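You operate a simulated robot arm through the tools that you are given. There is no shell and no other tool.

The job below is to be done with a simulated robot arm. You get a single attempt, and the scene is never put back.

Task
Jog the sack up to the yellow mark and switch the mains off.
Fine: twist the stop button free and switch on to do it; move it by the jog buttons alone, not by START or by hand; it ends upright on the belt.
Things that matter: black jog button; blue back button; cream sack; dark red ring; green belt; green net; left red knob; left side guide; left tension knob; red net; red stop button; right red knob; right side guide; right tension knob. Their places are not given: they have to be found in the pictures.

Only the result counts: the job must be done as asked and must still hold three seconds after the hand-in. Knocking over, shifting, dropping, spilling or breaking anything else fails it.

Robot
A 7-joint arm with a two-finger parallel gripper, fixed in place. Base frame: the origin is at the foot of the arm, x ahead of it, y to its left, z up. Units: m, degrees, N and s.
Its first joint turns from -166.0 to 166.0 degrees. Payload 4.4 kg.
The TCP is the grasp point between the finger pads, 0.023 m short of the fingertips. In the tool frame z runs along the fingers and y along their closing line. The gripper opens to 0.094 m. The fingers are 0.038 m wide and 0.01 m thick; the gripper's body (0.054 by 0.096 m) begins 0.039 m behind the TCP.
Orientation is that of the tool frame in the base frame, as a unit quaternion [w, x, y, z]. With the fingers straight down and closing along the base's y, the tool's x points along the base's -x, its y along +y and its z along -z.

Tools
- The arm moves only by the tool arm_command. Its argument "steps" is a list of rows, each a list of 7 numbers: the shift along the tool's x, y, z in cm, then the turn, a rotation vector about the tool's x, y, z in degrees, then the opening, from 0 (shut) to 1 (fully open). In form: [[x, y, z, ax, ay, az, jaw], ...]. A call has 1 to 20 rows; each row shifts and turns the commanded pose from where the row before left it, along the tool's axes as they then stand. Each row takes 0.2 s and may step no farther than 0.05 m and 8.6 degrees from the row before; otherwise, or with a gripper value out of range, the whole call is refused. A pose out of reach is approached as far as the arm can. The call stops where the force on the tool passes 90 N (or 10 N more than at its start, if that is more) or the arm is blocked; 0.2 s more then pass. The fingers move at their own pace (about 0.072 m/s each) and stop on an object; they squeeze with about 36 N. The grip force told is the motor's: it shows also when the fingers shut on nothing. Time passes only in rows, and 0.2 s behind the last, so rows that do not move let the fingers close. The reply holds the time, the measured pose of the TCP, the force on the tool along the base axes, the opening and the grip force, in the units named above and with some noise, with the torque about the TCP (base axes, N m) and any sound that the robot's microphone picked up.
- Cameras (640 x 400 px; columns grow to the right, rows downward): "scene" is fixed at [0.2196, 0.5014, 1.703]; the picture's right is [0.05, -1.00, 0.00], its down [-0.77, -0.04, -0.63] and it looks along [0.63, 0.03, -0.77] (base axes); focal length 259 px, centre (320, 200). "wrist" rides on the gripper at [0.086, 0.016, -0.074] in the tool frame; the picture's right is [-0.18, 0.98, 0.00], its down [-0.58, -0.11, -0.81] and it looks along [-0.79, -0.15, 0.59] (tool axes); focal length 243 px, centre (320, 200).
- get_image(camera): a new picture of that camera. It takes no simulated time.
- pixel_to_xyz(camera, pixels): there is no depth. For up to 12 entries [column, row, z] of the newest picture of that camera ("zoom" is the newest enlarged one), the place [x, y] in the base frame at which the ray of that pixel passes the height z, good to about 0.002 m. It takes no simulated time.
- inspect(camera, box): a new picture of the part [left, top, right, bottom] of that camera's present view, enlarged. It takes no simulated time.
- hand_in(): hands the job in; it is judged then, once.

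Open the gripper and draw the arm clear of the work before you hand the job in, unless the task says otherwise.

The tools are called after ">>>" by a JSON object that holds its "op" and its "data". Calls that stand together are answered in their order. arm_command: Moves the arm, as the interface text tells. Its arguments: {"type":"object","properties":{"steps":{"type":"array","items":{"type":"array","items":{"type":"number"}}}},"required":["steps"]} The other tools are called the same way: get_image (camera) takes a picture; pixel_to_xyz (camera, pixels) gives the place at which the rays of pixels pass given heights; inspect (camera, box) takes an enlarged picture of a part of a camera's view; hand_in () hands the job in.

At the start:

```text
clock: 0.0
tcp_pos: [0.6493, 0.1623, 1.4422]
ee_rot: [0.0, 0.0, 1.0, 0.0]
contact_force: [0.4, 0.0, 0.5]
ft_torque: [-0.06, -0.01, 0.0]
width: 0.0941
grasp_force: 0.1
```

scene: 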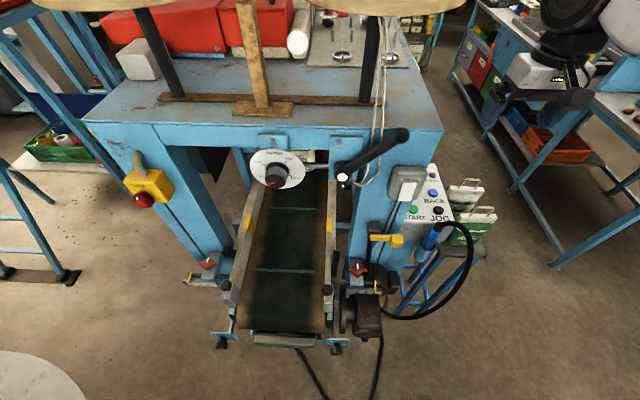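
wrist: 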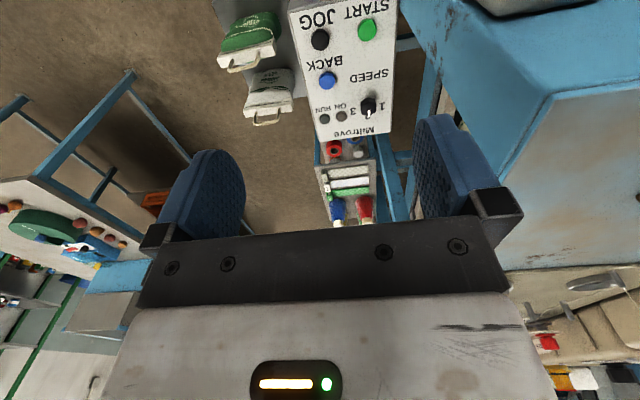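

The scene picture shows a conveyor belt at about (285,255), a yellow stop box at (148,190), and a control panel with buttons at about (430,205). I will enlarge these parts first.

>>> {"op": "inspect", "data": {"camera": "scene", "box": [200, 130, 360, 360]}}

>>> {"op": "inspect", "data": {"camera": "scene", "box": [360, 150, 510, 250]}}

>>> {"op": "inspect", "data": {"camera": "scene", "box": [100, 140, 220, 220]}}

>>> {"op": "inspect", "data": {"camera": "wrist", "box": [200, 0, 440, 230]}}

```text
1.74 times, centred on (280, 245) of scene
```

zoom: 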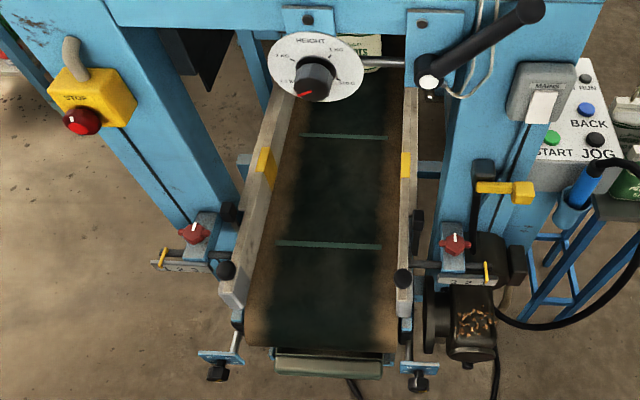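

```text
4.00 times, centred on (435, 200) of scene
```

zoom: 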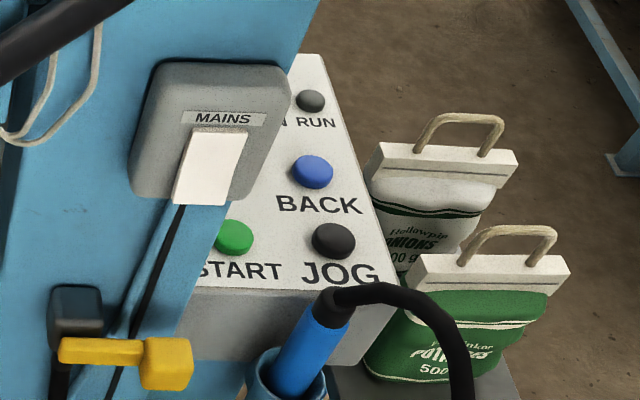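

```text
5.00 times, centred on (160, 180) of scene
```

zoom: 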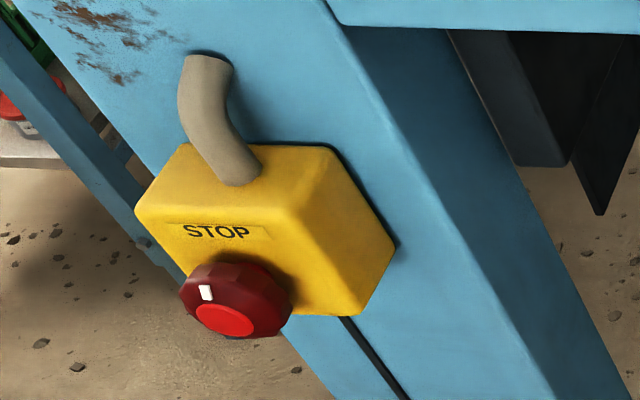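

```text
1.74 times, centred on (320, 115) of wrist
```

zoom: 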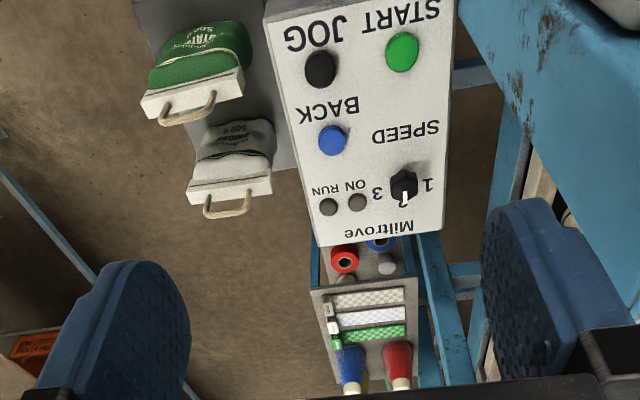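

The jog button is at about (438,210) in the scene and (320,39) in the wrist view. By my triangulation it lies near (0.74, 0.145, 1.04). I'll draw the arm back and left to see the machine from the wrist camera.

>>> {"op": "arm_command", "data": {"steps": [[5, 0, 0, 0, 0, 0, 1], [5, 0, 0, 0, 0, 0, 1], [5, 0, 0, 0, 0, 0, 1], [5, 0, 0, 0, 0, 0, 1], [0, 0, 0, 0, 0, 0, 1]]}}

>>> {"op": "get_image", "data": {"camera": "wrist"}}

>>> {"op": "get_image", "data": {"camera": "scene"}}

```text
clock: 1.2
tcp_pos: [0.4483, 0.1618, 1.442]
ee_rot: [0.0, 0.0, 1.0, 0.0]
contact_force: [-0.3, -0.2, -0.2]
ft_torque: [0.02, 0.04, -0.01]
width: 0.0941
grasp_force: 0.1
```

```text
taken
```

wrist: 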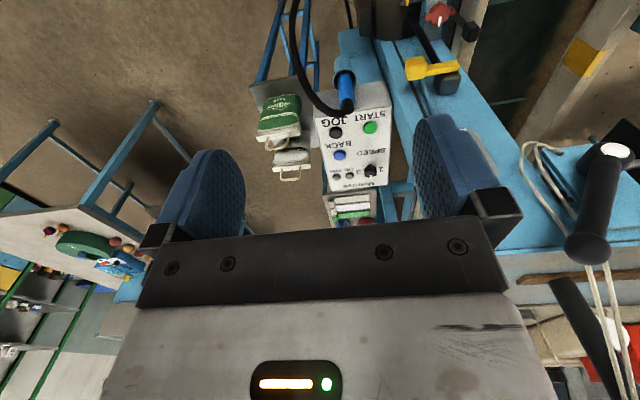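

```text
taken
```

scene: 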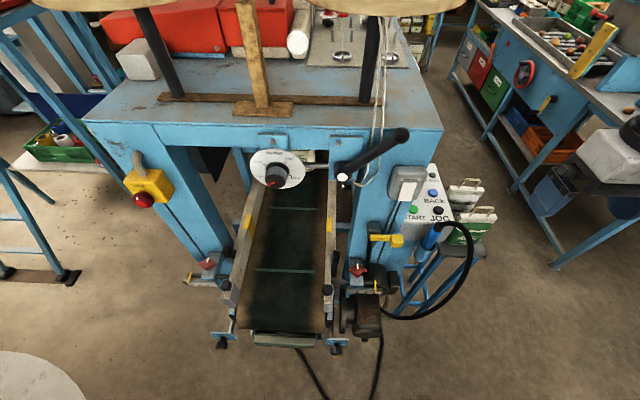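

Triangulation puts the yellow mark near (0.57, 0.49, 1.175) and the belt centre near y=0.6. I'll move the arm left at this height, well clear of the crank, to look at the stop box and the sack.

>>> {"op": "arm_command", "data": {"steps": [[1, 4.8, 0, 0, 0, 0, 1], [1, 4.8, 0, 0, 0, 0, 1], [1, 4.8, 0, 0, 0, 0, 1], [1, 4.8, 0, 0, 0, 0, 1], [1, 4.8, 0, 0, 0, 0, 1], [1, 4.8, 0, 0, 0, 0, 1], [1, 4.8, 0, 0, 0, 0, 1], [1, 4.8, 0, 0, 0, 0, 1], [1, 4.8, 0, 0, 0, 0, 1], [0, 0, 0, 0, 0, 0, 1]]}}

>>> {"op": "get_image", "data": {"camera": "wrist"}}

>>> {"op": "get_image", "data": {"camera": "scene"}}

```text
clock: 3.4
tcp_pos: [0.3593, 0.5972, 1.4437]
ee_rot: [0.0, 0.0, 1.0, 0.0]
contact_force: [-0.3, 0.3, 0.1]
ft_torque: [0.0, 0.0, -0.02]
width: 0.0943
grasp_force: 0.1
```

```text
taken
```

wrist: 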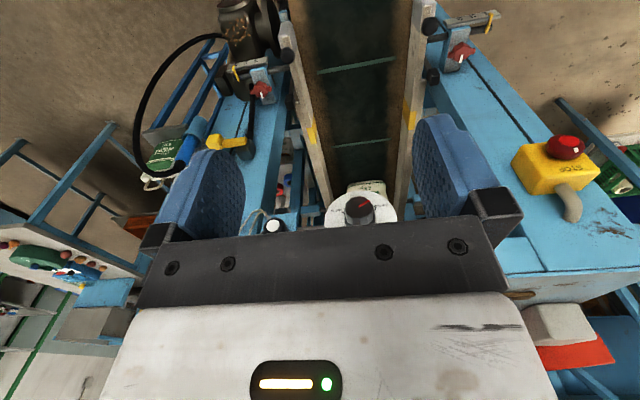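

```text
taken
```

scene: 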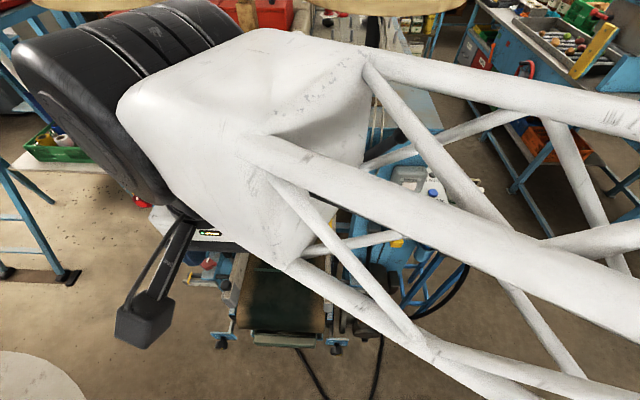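

The stop box is at about (555,165) in the wrist view and the sack top appears at about (365,188) behind the dial. I'll enlarge both.

>>> {"op": "inspect", "data": {"camera": "wrist", "box": [480, 110, 640, 240]}}

>>> {"op": "inspect", "data": {"camera": "wrist", "box": [260, 100, 460, 240]}}

>>> {"op": "inspect", "data": {"camera": "wrist", "box": [200, 0, 500, 190]}}

```text
3.08 times, centred on (560, 175) of wrist
```

zoom: 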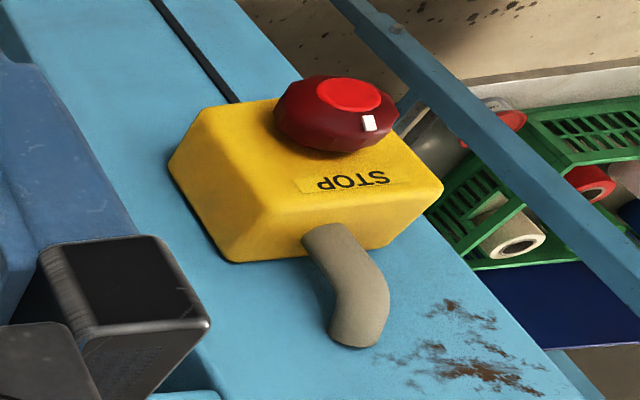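

```text
2.86 times, centred on (360, 170) of wrist
```

zoom: 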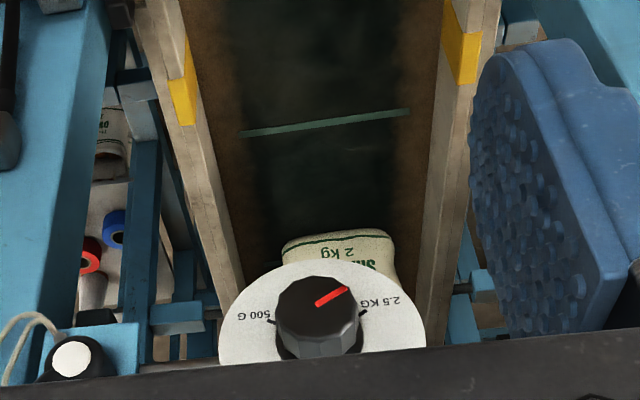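

```text
2.11 times, centred on (350, 95) of wrist
```

zoom: 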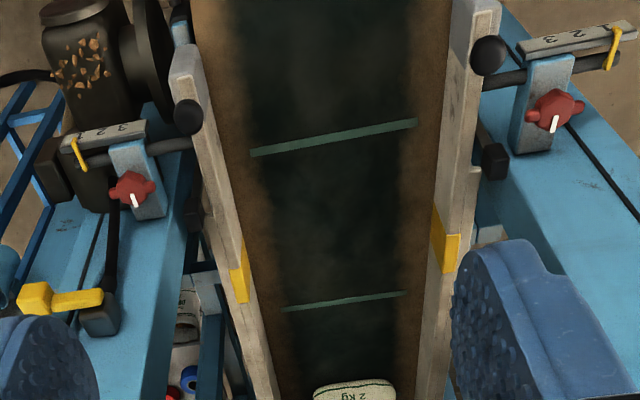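

The stop button shows at wrist zoom (335,115) with a white tick on its ring, and the sack stands at the far end behind the dial. I'll move further left, staying back from the machine, to see the stop box from another angle.

>>> {"op": "arm_command", "data": {"steps": [[1.5, 4.5, 0, 0, 0, 0, 1], [1.5, 4.5, 0, 0, 0, 0, 1], [1.5, 4.5, 0, 0, 0, 0, 1], [1.5, 4.5, 0, 0, 0, 0, 1], [0, 4.5, 0, 0, 0, 0, 1], [0, 4.5, 0, 0, 0, 0, 1], [0, 0, 0, 0, 0, 0, 1]]}}

>>> {"op": "get_image", "data": {"camera": "wrist"}}

>>> {"op": "get_image", "data": {"camera": "scene"}}

```text
clock: 5.0
tcp_pos: [0.299, 0.8657, 1.442]
ee_rot: [0.0, 0.0, 1.0, -0.002]
contact_force: [-0.3, 0.1, 0.9]
ft_torque: [0.01, -0.04, 0.01]
width: 0.0938
grasp_force: 0.0
```

```text
taken
```

wrist: 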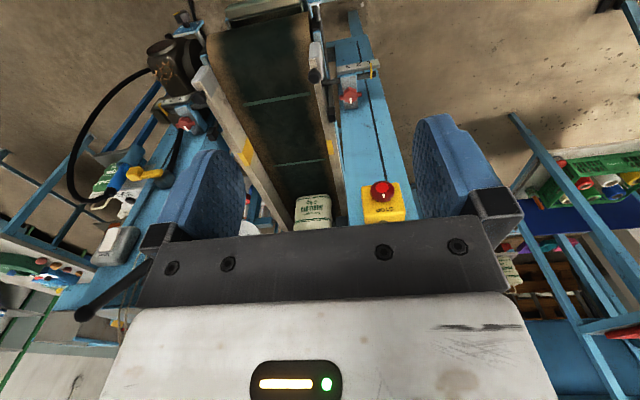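

```text
taken
```

scene: 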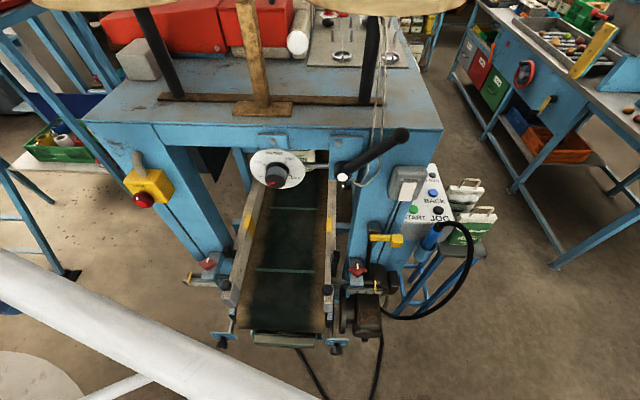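

Now the stop button is at about (382,191) and the sack at (312,210) in the wrist view. I'll enlarge both.

>>> {"op": "inspect", "data": {"camera": "wrist", "box": [340, 150, 440, 230]}}

>>> {"op": "inspect", "data": {"camera": "wrist", "box": [220, 100, 380, 230]}}

>>> {"op": "inspect", "data": {"camera": "wrist", "box": [60, 150, 220, 270]}}

```text
5.00 times, centred on (390, 190) of wrist
```

zoom: 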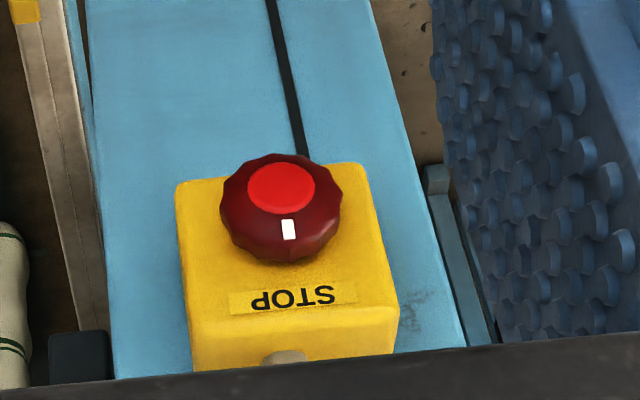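

```text
3.08 times, centred on (300, 165) of wrist
```

zoom: 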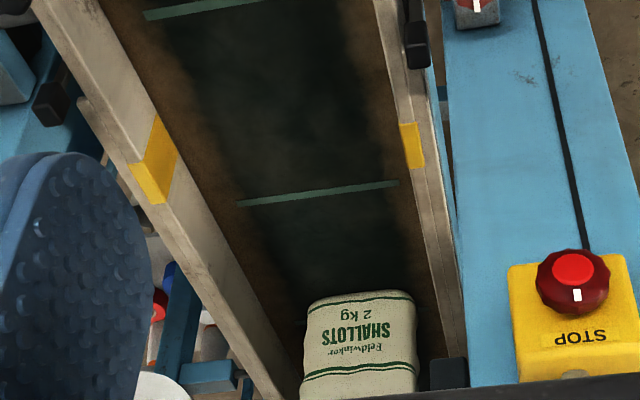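

```text
3.33 times, centred on (140, 210) of wrist
```

zoom: 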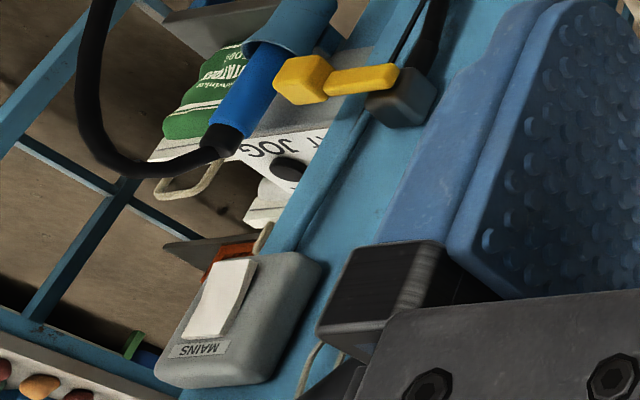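

The stop ring's front face triangulates to about (0.566, 0.927, 1.241), facing -x, about 44 mm across, with the box face at x≈0.59. I'll turn the tool to point along +x, staying back here.

>>> {"op": "arm_command", "data": {"steps": [[0, 0, 0, 0, -8.5, 0, 1], [0, 0, 0, 0, -8.5, 0, 1], [0, 0, 0, 0, -8.5, 0, 1], [0, 0, 0, 0, -8.5, 0, 1], [0, 0, 0, 0, -8.5, 0, 1], [0, 0, 0, 0, -8.5, 0, 1], [0, 0, 0, 0, -8.5, 0, 1], [0, 0, 0, 0, -8.5, 0, 1], [0, 0, 0, 0, -8.5, 0, 1], [0, 0, 0, 0, -8.5, 0, 1], [0, 0, 0, 0, -5, 0, 1], [0, 0, 0, 0, 0, 0, 1]]}}

>>> {"op": "get_image", "data": {"camera": "wrist"}}

>>> {"op": "get_image", "data": {"camera": "scene"}}

```text
clock: 7.6
tcp_pos: [0.3102, 0.8597, 1.4451]
ee_rot: [0.708, 0.005, 0.706, -0.004]
contact_force: [-0.7, 0.3, 0.0]
ft_torque: [0.01, -0.02, -0.01]
width: 0.0939
grasp_force: 0.1
```

```text
taken
```

wrist: 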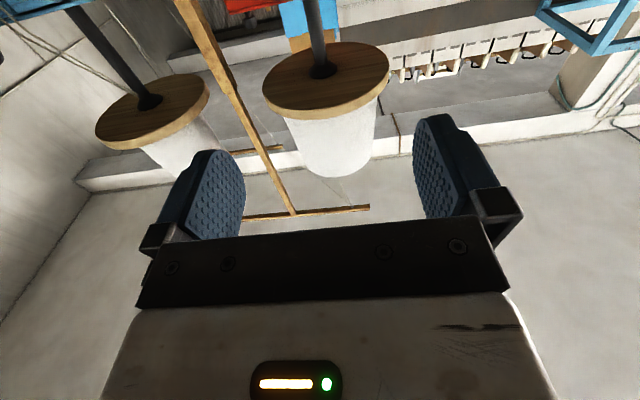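

```text
taken
```

scene: 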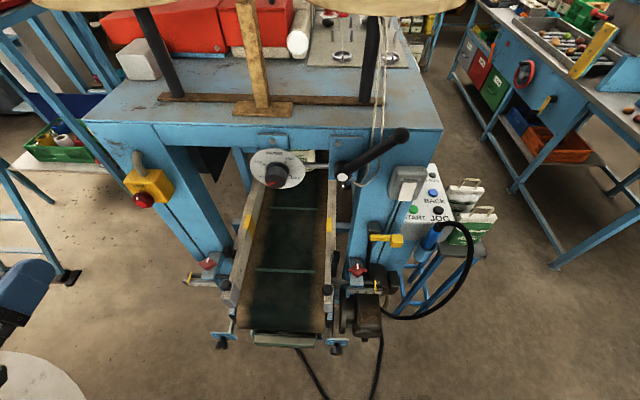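

The tool now points along +x, with tool x down and y to the left. I'll lower to z≈1.24 and shift to y≈0.927, still back from the box at x≈0.31.

>>> {"op": "arm_command", "data": {"steps": [[4.1, 1.35, 0, 0, 0, 0, 1], [4.1, 1.35, 0, 0, 0, 0, 1], [4.1, 1.35, 0, 0, 0, 0, 1], [4.1, 1.35, 0, 0, 0, 0, 1], [4.0, 1.35, 0, 0, 0, 0, 1], [0, 0, 0, 0, 0, 0, 1], [0, 0, 0, 0, 0, 0, 1]]}}

>>> {"op": "get_image", "data": {"camera": "wrist"}}

>>> {"op": "get_image", "data": {"camera": "scene"}}

```text
clock: 9.2
tcp_pos: [0.2985, 0.9298, 1.2384]
ee_rot: [0.707, -0.001, 0.707, 0.0]
contact_force: [-0.6, -0.1, 0.6]
ft_torque: [-0.06, -0.02, 0.0]
width: 0.0938
grasp_force: 0.1
```

```text
taken
```

wrist: 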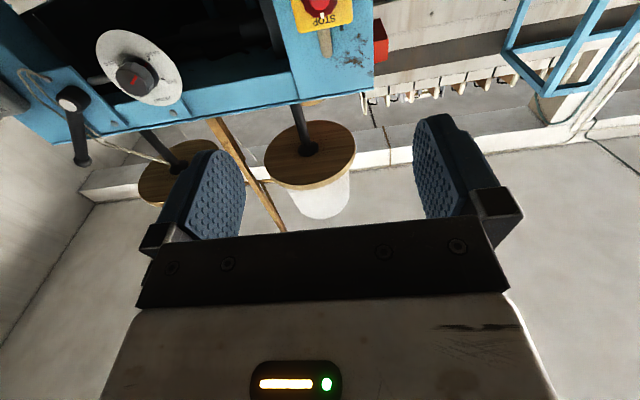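

```text
taken
```

scene: 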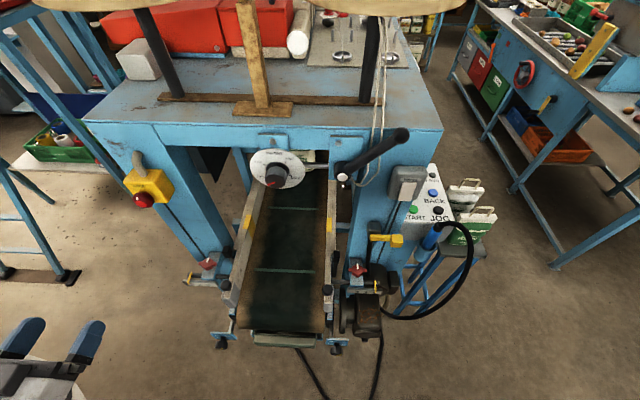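

The stop button appears at (320,5) in the wrist view, which matches the predicted place. I'll move forward 18 cm to bring the fingertips just short of the ring, then check again.

>>> {"op": "arm_command", "data": {"steps": [[0, 0, 4.5, 0, 0, 0, 1], [0, 0, 4.5, 0, 0, 0, 1], [0, 0, 4.5, 0, 0, 0, 1], [0, 0, 4.5, 0, 0, 0, 1], [0, 0, 0, 0, 0, 0, 1], [0, 0, 0, 0, 0, 0, 1]]}}

>>> {"op": "get_image", "data": {"camera": "wrist"}}

>>> {"op": "get_image", "data": {"camera": "scene"}}

```text
clock: 10.6
tcp_pos: [0.4787, 0.9315, 1.2377]
ee_rot: [0.707, 0.0, 0.707, 0.001]
contact_force: [0.1, -0.1, 0.2]
ft_torque: [-0.02, 0.0, 0.0]
width: 0.0939
grasp_force: 0.0
```

```text
taken
```

wrist: 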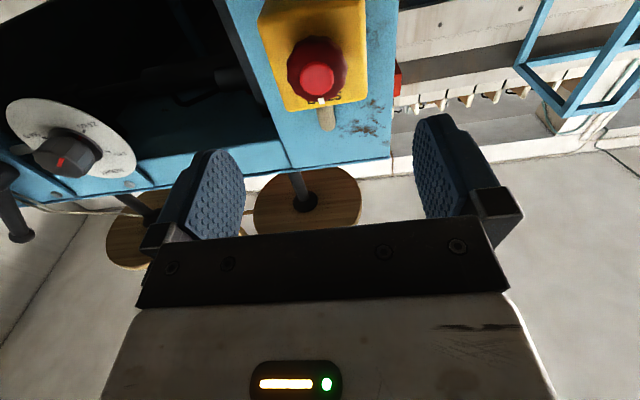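

```text
taken
```

scene: 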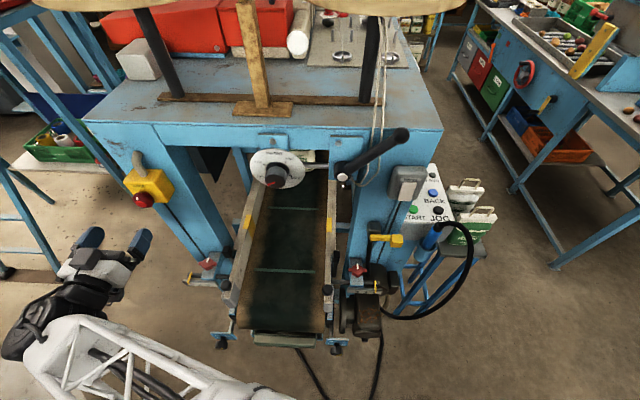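

The button is now at about (316,68) in the wrist view. I'll enlarge it to fix its centre.

>>> {"op": "inspect", "data": {"camera": "wrist", "box": [240, 0, 400, 130]}}

>>> {"op": "inspect", "data": {"camera": "scene", "box": [40, 150, 220, 280]}}

```text
3.08 times, centred on (320, 65) of wrist
```

zoom: 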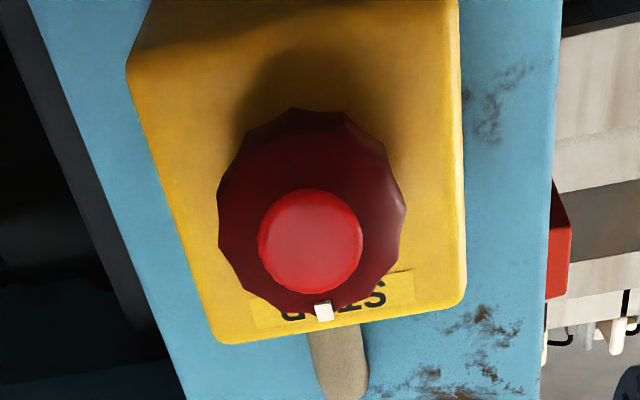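

```text
3.08 times, centred on (130, 215) of scene
```

zoom: 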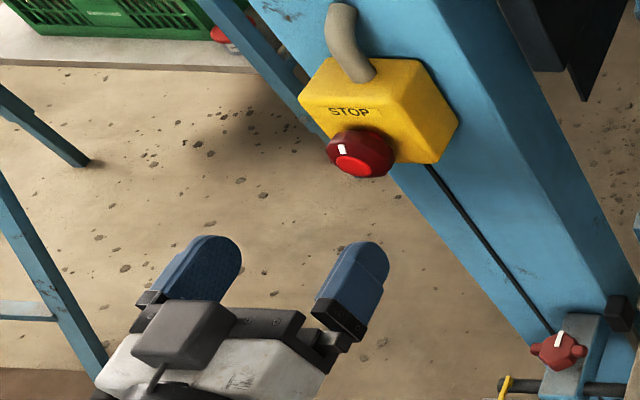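

The red face centre refines to about (0.57, 0.929, 1.236) and the box face is near x=0.59. I'll advance 8.3 cm with a small lateral correction so that the fingertips straddle the ring, stopping short of the box.

>>> {"op": "arm_command", "data": {"steps": [[0.15, -0.25, 3, 0, 0, 0, 1], [0, 0, 3, 0, 0, 0, 1], [0, 0, 2.3, 0, 0, 0, 1], [0, 0, 0, 0, 0, 0, 1], [0, 0, 0, 0, 0, 0, 1]]}}

>>> {"op": "get_image", "data": {"camera": "wrist"}}

>>> {"op": "inspect", "data": {"camera": "scene", "box": [60, 140, 220, 270]}}

```text
clock: 11.8
tcp_pos: [0.5623, 0.9293, 1.2365]
ee_rot: [0.707, 0.0, 0.707, 0.0]
contact_force: [-0.4, 0.0, 0.1]
ft_torque: [0.03, -0.02, -0.02]
width: 0.0939
grasp_force: 0.0
```

```text
taken
```

wrist: 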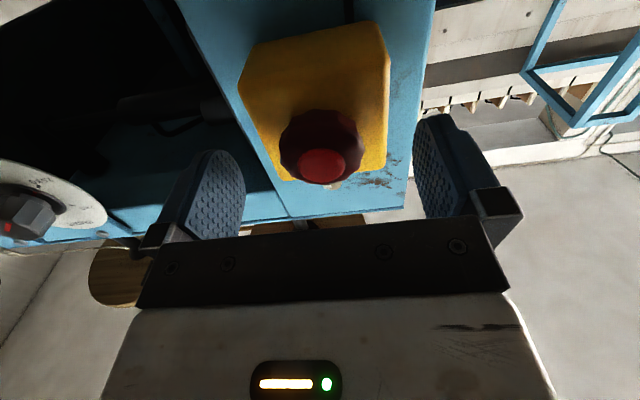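

```text
3.08 times, centred on (140, 205) of scene
```

zoom: 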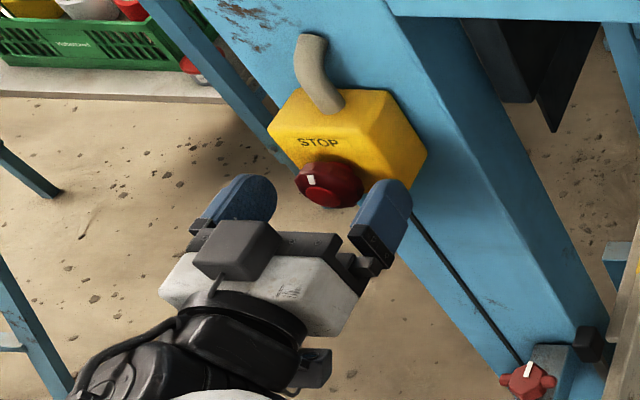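

The red face now sits at wrist (322,165), just ahead of the TCP row 182, so the fingertips overlap the ring by about 1 cm. I'll advance 0.7 cm more, then close on the ring.

>>> {"op": "arm_command", "data": {"steps": [[0, 0, 0.7, 0, 0, 0, 1], [0, 0, 0, 0, 0, 0, 1], [0, 0, 0, 0, 0, 0, 0.3], [0, 0, 0, 0, 0, 0, 0.3], [0, 0, 0, 0, 0, 0, 0.3], [0, 0, 0, 0, 0, 0, 0.3]]}}

>>> {"op": "get_image", "data": {"camera": "wrist"}}

>>> {"op": "inspect", "data": {"camera": "scene", "box": [60, 140, 220, 270]}}

```text
clock: 13.2
tcp_pos: [0.5688, 0.9306, 1.2377]
ee_rot: [0.707, 0.0, 0.707, 0.0]
contact_force: [6.4, 22.2, 2.4]
ft_torque: [0.05, -0.02, 0.32]
width: 0.0416
grasp_force: 45.0
```

```text
taken
```

wrist: 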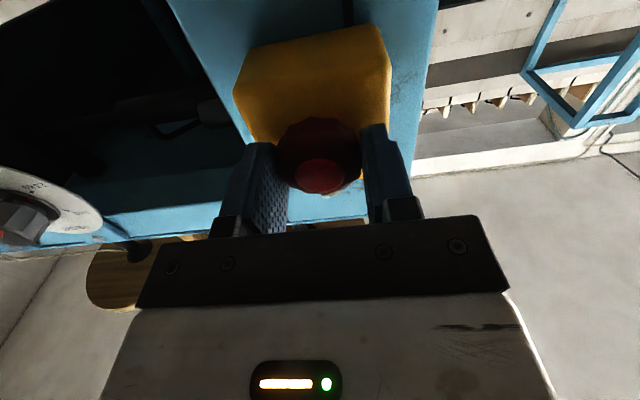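

```text
3.08 times, centred on (140, 205) of scene
```

zoom: 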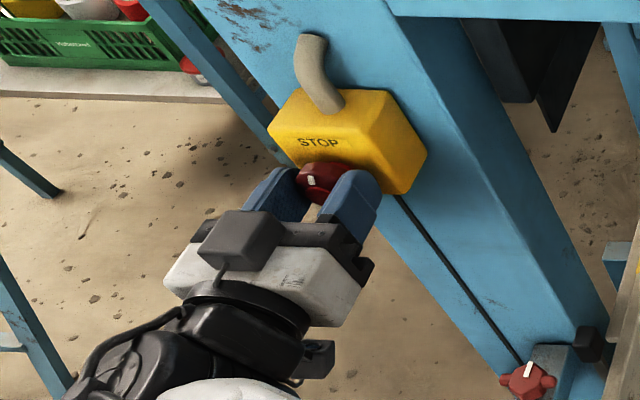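

The gripper holds the ring at 41.6 mm with a 22 N side force, so I'll shift 2 mm in +y to ease it. Then I'll twist clockwise in small steps, listening for a click.

>>> {"op": "arm_command", "data": {"steps": [[0, 0.2, 0, 0, 0, 0, 0.3], [0, 0, 0, 0, 0, 0, 0.3], [0, 0, 0, 0, 0, 6, 0.3], [0, 0, 0, 0, 0, 6, 0.3], [0, 0, 0, 0, 0, 6, 0.3], [0, 0, 0, 0, 0, 6, 0.3], [0, 0, 0, 0, 0, 6, 0.3], [0, 0, 0, 0, 0, 0, 0.3]]}}

>>> {"op": "inspect", "data": {"camera": "scene", "box": [60, 140, 220, 270]}}

>>> {"op": "get_image", "data": {"camera": "wrist"}}

```text
clock: 15.0
tcp_pos: [0.57, 0.9299, 1.237]
ee_rot: [0.683, 0.183, 0.683, 0.183]
contact_force: [-4.8, -54.5, -7.6]
ft_torque: [-0.08, -0.04, -0.95]
width: 0.0418
grasp_force: 44.6
```

```text
3.08 times, centred on (140, 205) of scene
```

zoom: 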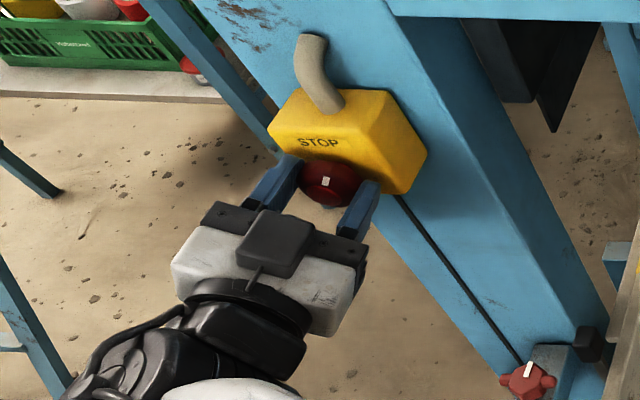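

```text
taken
```

wrist: 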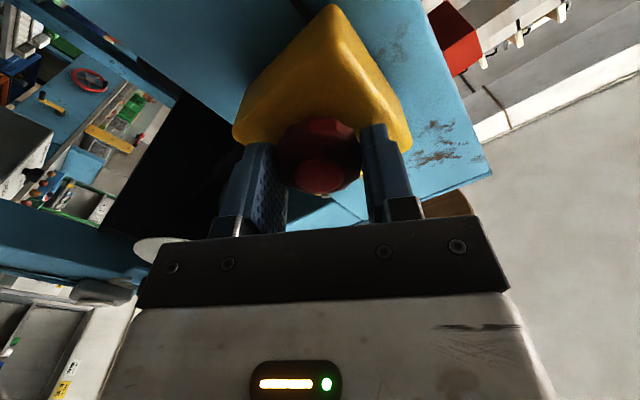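

The ring turns with the gripper (tick moved from top-left towards the middle in the scene zoom), with no click yet and a -54 N side load. I'll undo most of the side shift and twist on.

>>> {"op": "arm_command", "data": {"steps": [[-0.07, -0.12, 0, 0, 0, 0, 0.3], [0, 0, 0, 0, 0, 6, 0.3], [0, 0, 0, 0, 0, 6, 0.3], [0, 0, 0, 0, 0, 6, 0.3], [0, 0, 0, 0, 0, 6, 0.3], [0, 0, 0, 0, 0, 0, 0.3]]}}

>>> {"op": "inspect", "data": {"camera": "scene", "box": [60, 140, 220, 270]}}

```text
clock: 16.4
tcp_pos: [0.5693, 0.9297, 1.2371]
ee_rot: [0.629, 0.322, 0.63, 0.321]
contact_force: [-2.7, -13.9, -12.4]
ft_torque: [-1.13, 0.3, -0.02]
width: 0.043
grasp_force: 45.3
```

```text
3.08 times, centred on (140, 205) of scene
```

zoom: 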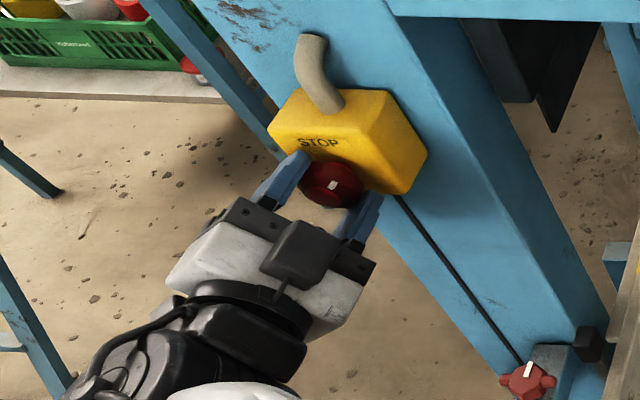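

A resisting torque of -1.1 N m has appeared and the jaw width grew slightly, so the ring may be at its end of travel. I'll look closely at it.

>>> {"op": "inspect", "data": {"camera": "scene", "box": [120, 170, 180, 220]}}

>>> {"op": "get_image", "data": {"camera": "wrist"}}

>>> {"op": "inspect", "data": {"camera": "wrist", "box": [240, 90, 400, 220]}}

>>> {"op": "inspect", "data": {"camera": "scene", "box": [380, 155, 460, 225]}}

```text
8.00 times, centred on (150, 195) of scene
```

zoom: 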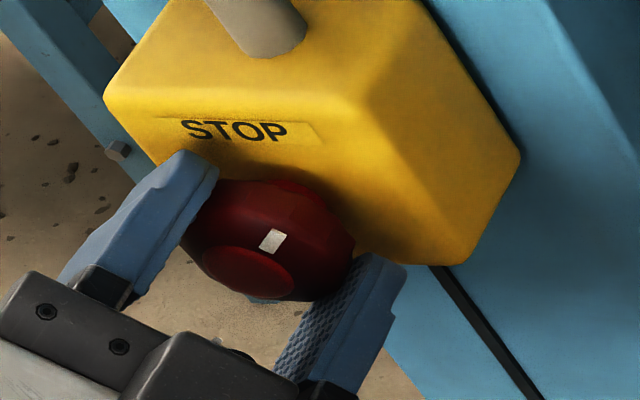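

```text
taken
```

wrist: 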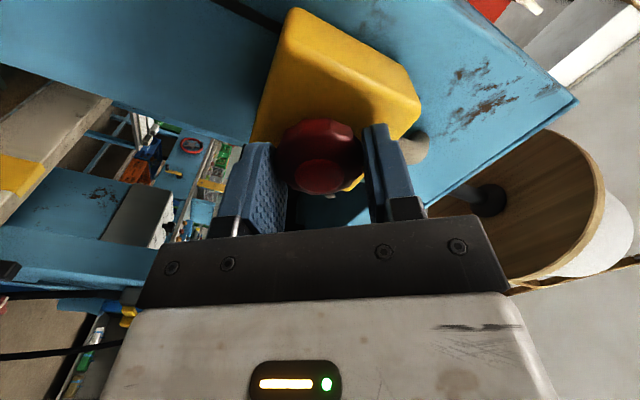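

```text
3.08 times, centred on (320, 155) of wrist
```

zoom: 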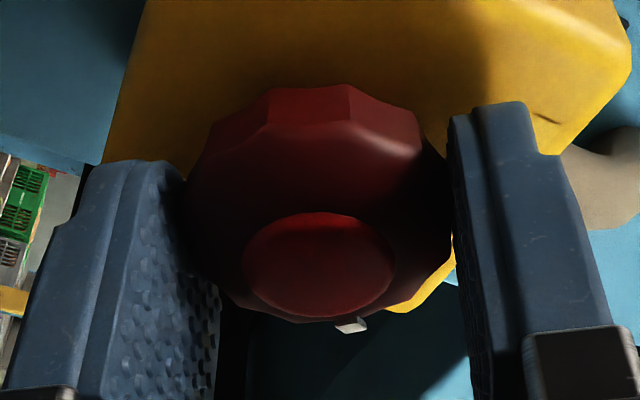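

```text
5.71 times, centred on (420, 190) of scene
```

zoom: 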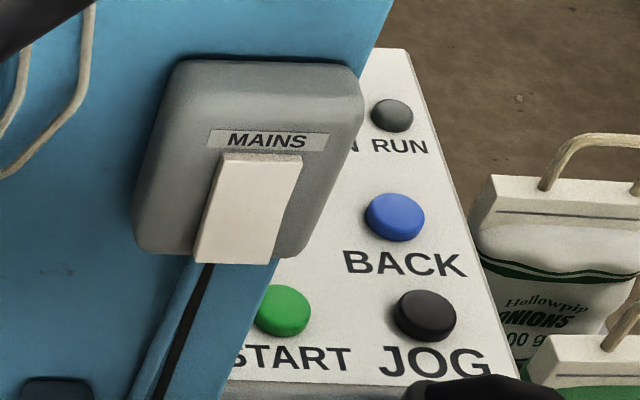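

The tick now points about 45° clockwise and the ring resists further turning. I'll open the jaws in place and see what the button does.

>>> {"op": "arm_command", "data": {"steps": [[0, 0, 0, 0, 0, 0, 0.8], [0, 0, 0, 0, 0, 0, 0.8], [0, 0, 0, 0, 0, 0, 0.8]]}}

>>> {"op": "inspect", "data": {"camera": "scene", "box": [120, 170, 180, 220]}}

>>> {"op": "inspect", "data": {"camera": "wrist", "box": [240, 90, 400, 220]}}

```text
clock: 17.2
tcp_pos: [0.57, 0.9288, 1.2377]
ee_rot: [0.63, 0.32, 0.63, 0.321]
contact_force: [-0.7, 0.1, -0.1]
ft_torque: [-0.01, -0.01, 0.02]
width: 0.0753
grasp_force: 0.0
```

```text
8.00 times, centred on (150, 195) of scene
```

zoom: 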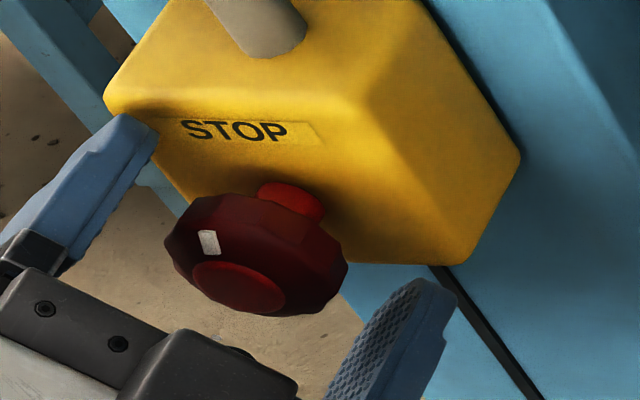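

```text
3.08 times, centred on (320, 155) of wrist
```

zoom: 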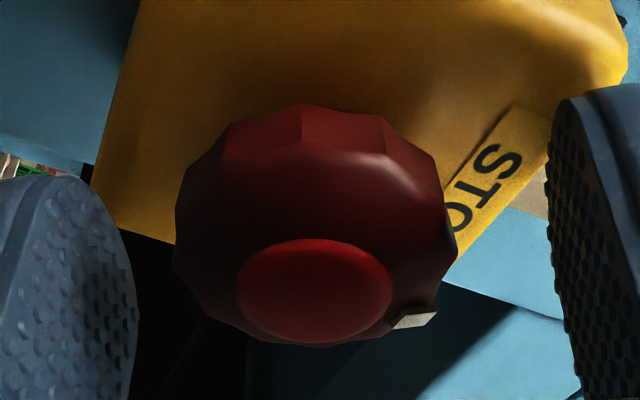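

The button has popped out (red neck visible at zoom (290,198)) and the tick sprang back to the top, so it is free. I'll back straight out 20 cm and then undo the 54° roll.

>>> {"op": "arm_command", "data": {"steps": [[0, 0, -2, 0, 0, 0, 0.8], [0, 0, -4.5, 0, 0, 0, 0.8], [0, 0, -4.5, 0, 0, 0, 0.8], [0, 0, -4.5, 0, 0, 0, 0.8], [0, 0, -4.5, 0, 0, 0, 0.8], [0, 0, -2, 0, 0, -8, 0.8], [0, 0, -2, 0, 0, -8, 0.8], [0, 0, 0, 0, 0, -8, 0.8], [0, 0, 0, 0, 0, -8, 0.8], [0, 0, 0, 0, 0, -8, 0.8], [0, 0, 0, 0, 0, -8, 0.8], [0, 0, 0, 0, 0, -6, 0.8], [0, 0, 0, 0, 0, 0, 0.8]]}}

>>> {"op": "get_image", "data": {"camera": "scene"}}

>>> {"op": "inspect", "data": {"camera": "scene", "box": [110, 150, 190, 220]}}

```text
clock: 20.0
tcp_pos: [0.3291, 0.93, 1.2374]
ee_rot: [0.707, 0.0, 0.707, -0.001]
contact_force: [-0.1, -0.3, 0.5]
ft_torque: [-0.01, -0.04, 0.01]
width: 0.0752
grasp_force: 0.0
```

```text
taken
```

scene: 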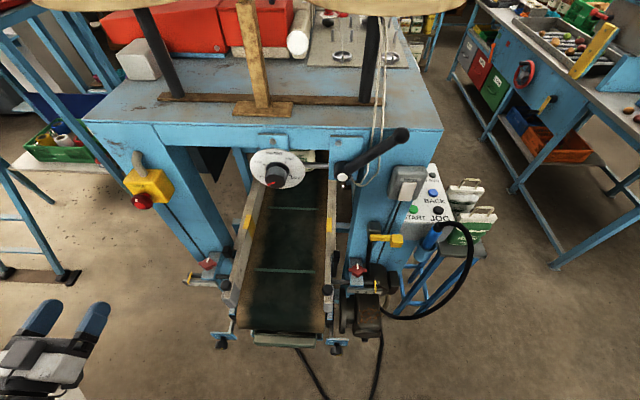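

```text
5.71 times, centred on (150, 185) of scene
```

zoom: 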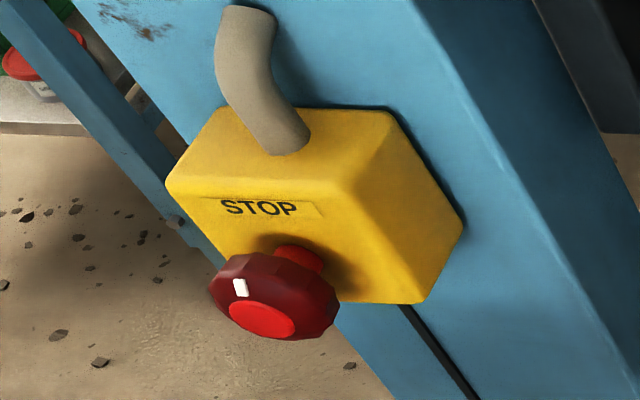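

The stop button is clearly out, with its neck visible at zoom (300,258). I'll raise the arm well above the belt, cross to the right at x≈0.33, and turn the tool back down to view the mains switch.

>>> {"op": "arm_command", "data": {"steps": [[-4.8, 0, 0, 0, 0, 0, 0.5], [-4.8, 0, 0, 0, 0, 0, 0.5], [-4.8, 0, 0, 0, 0, 0, 0.5], [-4.8, 0, 0, 0, 0, 0, 0.5], [0, -4.8, 0, 0, 0, 0, 0.5], [0, -4.8, 0, 0, 0, 0, 0.5], [0, -4.8, 0, 0, 0, 0, 0.5], [0, -4.8, 0, 0, 0, 0, 0.5], [0, -4.8, 0, 0, 0, 0, 0.5], [0, -4.8, 0, 0, 0, 0, 0.5], [0, -4.8, 0, 0, 0, 0, 0.5], [0, -4.8, 0, 0, 0, 0, 0.5], [0, -4.8, 0, 0, 0, 0, 0.5], [0, -4.8, 0, 0, 0, 0, 0.5], [0, -4.8, 0, 0, 0, 0, 0.5], [0, -4.8, 0, 0, 0, 0, 0.5], [0, -4.8, 0, 0, 0, 0, 0.5], [0, 0, 0, 0, 0, 0, 0.5]]}}

>>> {"op": "get_image", "data": {"camera": "scene"}}

>>> {"op": "get_image", "data": {"camera": "wrist"}}

```text
clock: 21.6
tcp_pos: [0.3502, 0.8603, 1.2513]
ee_rot: [0.691, -0.07, 0.716, -0.075]
contact_force: [-0.2, -0.4, -0.7]
ft_torque: [0.0, -0.07, -0.01]
width: 0.0472
grasp_force: 0.1
stopped in row 8: the arm was blocked; the commanded pose is now the measured one
```

```text
taken
```

scene: 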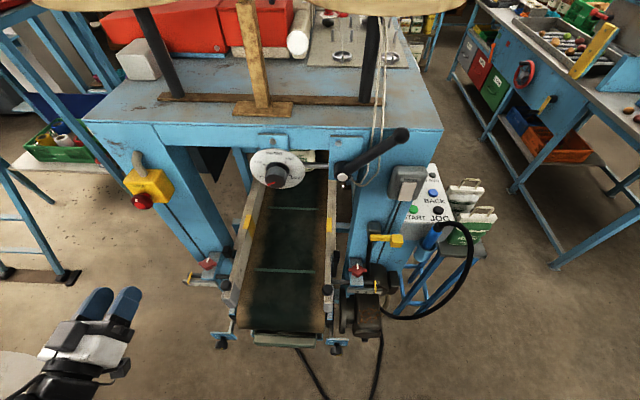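

```text
taken
```

wrist: 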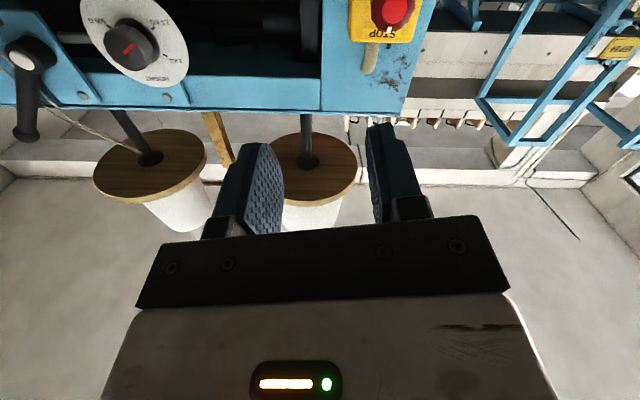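

The arm was blocked in row 8, likely a joint limit or reach limit when raising so far to the left; nothing was touched (force about 0). I'll come in to the right with a gentle rise instead, in a short trial.

>>> {"op": "arm_command", "data": {"steps": [[-1.35, -3.35, 0, 0, 0, 0, 0.5], [-1.35, -3.35, 0, 0, 0, 4, 0.5], [-1.35, -3.35, 0, 0, 0, 4, 0.5], [0, 0, 0, 0, 0, 4, 0.5], [0, 0, 0, 0, 0, 0, 0.5]]}}

>>> {"op": "get_image", "data": {"camera": "wrist"}}

>>> {"op": "get_image", "data": {"camera": "scene"}}

```text
clock: 22.6
tcp_pos: [0.3683, 0.8085, 1.1691]
ee_rot: [0.68, -0.061, 0.727, -0.076]
contact_force: [0.1, 0.5, -0.9]
ft_torque: [-0.04, -0.07, -0.01]
width: 0.0471
grasp_force: 0.1
stopped in row 4: the arm was blocked; the commanded pose is now the measured one
```

```text
taken
```

wrist: 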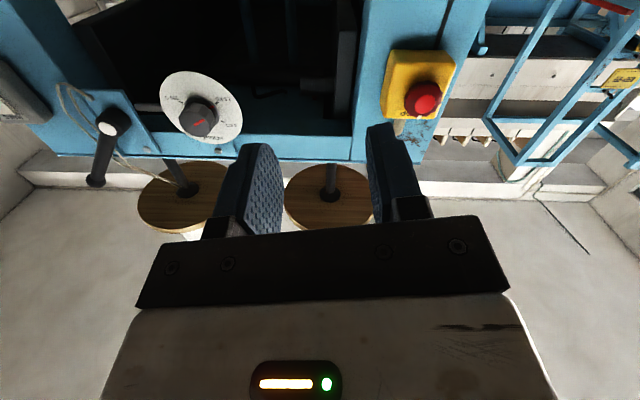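

```text
taken
```

scene: 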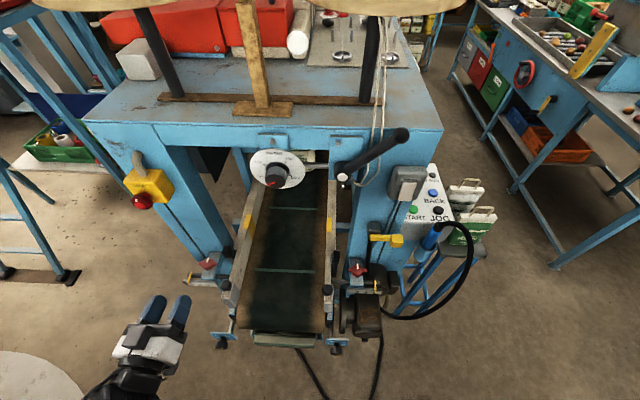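

The reading shows z fell to 1.169 although I commanded a rise, so the arm seems caught at a joint limit in this posture. I'll try tilting the tool back toward pointing down, in small pure turns, to free the wrist.

>>> {"op": "arm_command", "data": {"steps": [[0, 0, 0, 0, 5, 0, 0.5], [0, 0, 0, 0, 5, 0, 0.5], [0, 0, 0, 0, 5, 0, 0.5], [0, 0, 0, 0, 0, 0, 0.5]]}}

>>> {"op": "get_image", "data": {"camera": "scene"}}

```text
clock: 23.6
tcp_pos: [0.368, 0.8087, 1.1591]
ee_rot: [0.577, -0.054, 0.81, -0.088]
contact_force: [0.4, 0.4, -0.3]
ft_torque: [0.0, 0.01, 0.01]
width: 0.0469
grasp_force: 0.1
```

```text
taken
```

scene: 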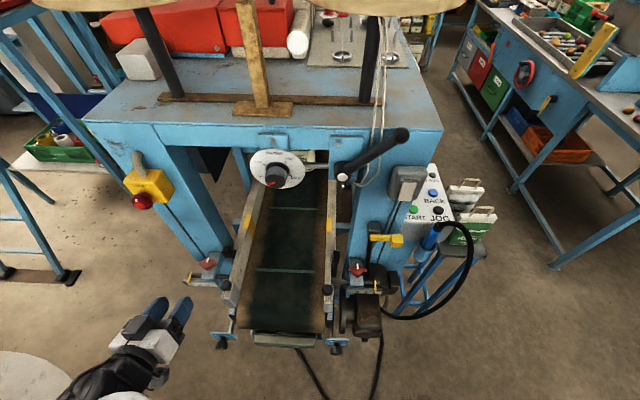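

Turning works without blocking (now tilted about 18° below horizontal). I'll keep turning toward straight down and check.

>>> {"op": "arm_command", "data": {"steps": [[0, 0, 0, 0, 8, 0, 0.5], [0, 0, 0, 0, 8, 0, 0.5], [0, 0, 0, 0, 8, 0, 0.5], [0, 0, 0, 0, 8, 0, 0.5], [0, 0, 0, 0, 8, 0, 0.5], [0, 0, 0, 0, 0, 0, 0.5]]}}

>>> {"op": "get_image", "data": {"camera": "scene"}}

>>> {"op": "get_image", "data": {"camera": "wrist"}}

```text
clock: 25.0
tcp_pos: [0.3657, 0.8083, 1.1772]
ee_rot: [0.266, -0.018, 0.959, -0.092]
contact_force: [-0.1, -0.4, 0.3]
ft_torque: [-0.01, 0.01, -0.04]
width: 0.0469
grasp_force: 0.0
```

```text
taken
```

scene: 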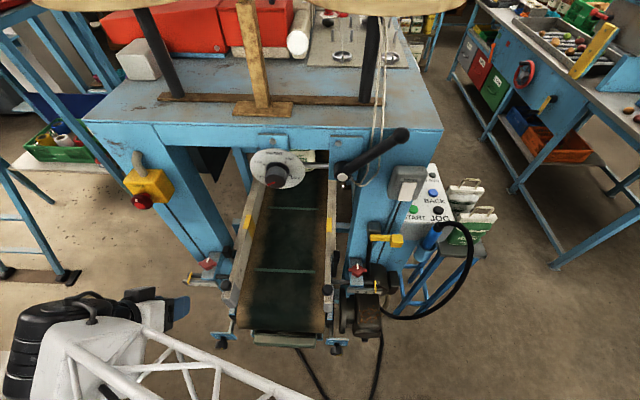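

```text
taken
```

wrist: 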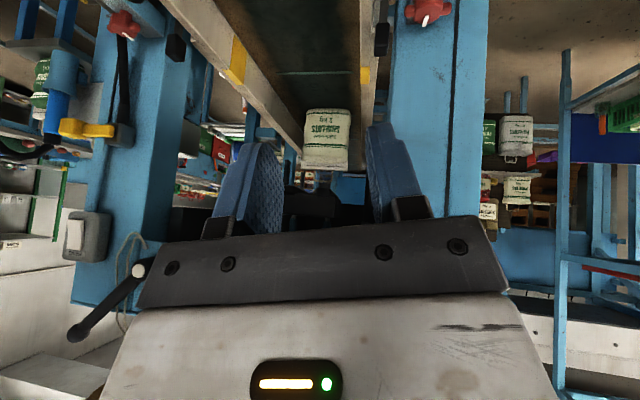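

Now the tool is tilted about 31° from vertical and free; the wrist view shows the sack at (327,138) standing upright and the mains box at (85,235). I'll raise the arm straight up.

>>> {"op": "arm_command", "data": {"steps": [[-2.03, -0.74, -3.36, 0, 0, 0, 0.5], [-2.03, -0.74, -3.36, 0, 0, 0, 0.5], [-2.03, -0.74, -3.36, 0, 0, 0, 0.5], [-2.03, -0.74, -3.36, 0, 0, 0, 0.5], [0, 0, 0, 0, 0, 0, 0.5]]}}

>>> {"op": "get_image", "data": {"camera": "wrist"}}

>>> {"op": "get_image", "data": {"camera": "scene"}}

```text
clock: 26.4
tcp_pos: [0.3776, 0.8172, 1.2997]
ee_rot: [0.261, -0.021, 0.958, -0.113]
contact_force: [0.5, -1.5, -0.2]
ft_torque: [-0.01, 0.04, 0.01]
width: 0.0473
grasp_force: 0.0
stopped in row 5: the arm was blocked; the commanded pose is now the measured one
```

```text
taken
```

wrist: 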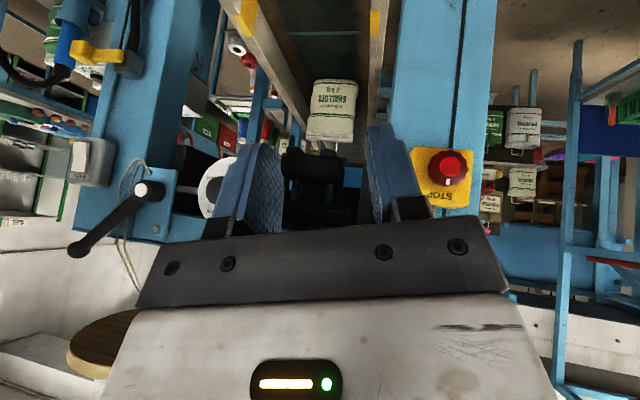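

```text
taken
```

scene: 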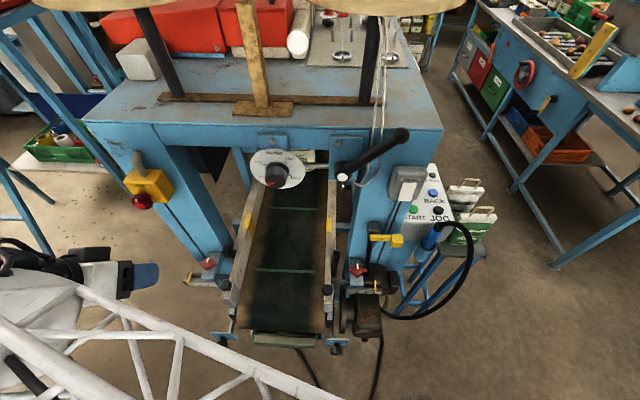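

The arm reached z≈1.30 and then got blocked again on the rise, touching nothing. From here it clears the guides (tops at 1.175), so I'll move right toward the base side, where the reach is easier.

>>> {"op": "arm_command", "data": {"steps": [[0.4, -3.9, 0.82, 0, 0, 0, 0.5], [0.4, -3.9, 0.82, 0, 0, 0, 0.5], [0.4, -3.9, 0.82, 0, 0, 0, 0.5], [0.4, -3.9, 0.82, 0, 0, 0, 0.5], [0, 0, 0, 0, 0, 0, 0.5]]}}

>>> {"op": "get_image", "data": {"camera": "scene"}}

```text
clock: 27.8
tcp_pos: [0.4192, 0.6621, 1.2348]
ee_rot: [0.24, -0.01, 0.958, -0.158]
contact_force: [-0.5, 0.2, 1.2]
ft_torque: [-0.02, -0.01, -0.01]
width: 0.047
grasp_force: 0.0
stopped in row 5: the arm was blocked; the commanded pose is now the measured one
```

```text
taken
```

scene: 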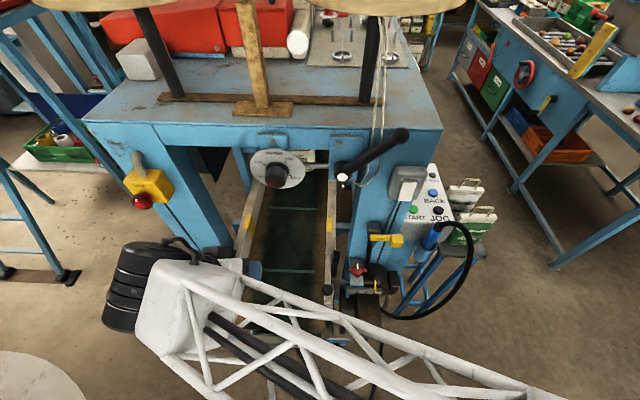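

The hand moved right but sank to z≈1.235 and yawed, again without contact. I'll test small pure upward steps to see how the arm responds before doing anything else over the belt.

>>> {"op": "arm_command", "data": {"steps": [[-0.69, -0.46, -1.25, 0, 0, 0, 0.5], [-0.69, -0.46, -1.25, 0, 0, 0, 0.5], [0, 0, 0, 0, 0, 0, 0.5]]}}

>>> {"op": "get_image", "data": {"camera": "wrist"}}

```text
clock: 28.6
tcp_pos: [0.4176, 0.6631, 1.2633]
ee_rot: [0.24, -0.011, 0.958, -0.157]
contact_force: [0.3, 0.0, -0.5]
ft_torque: [-0.01, 0.03, 0.03]
width: 0.0468
grasp_force: 0.0
```

```text
taken
```

wrist: 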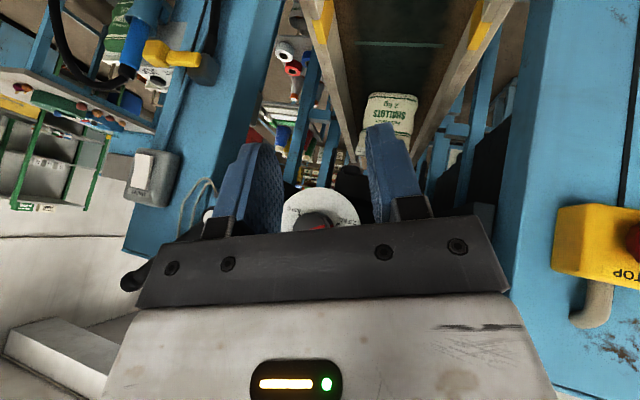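

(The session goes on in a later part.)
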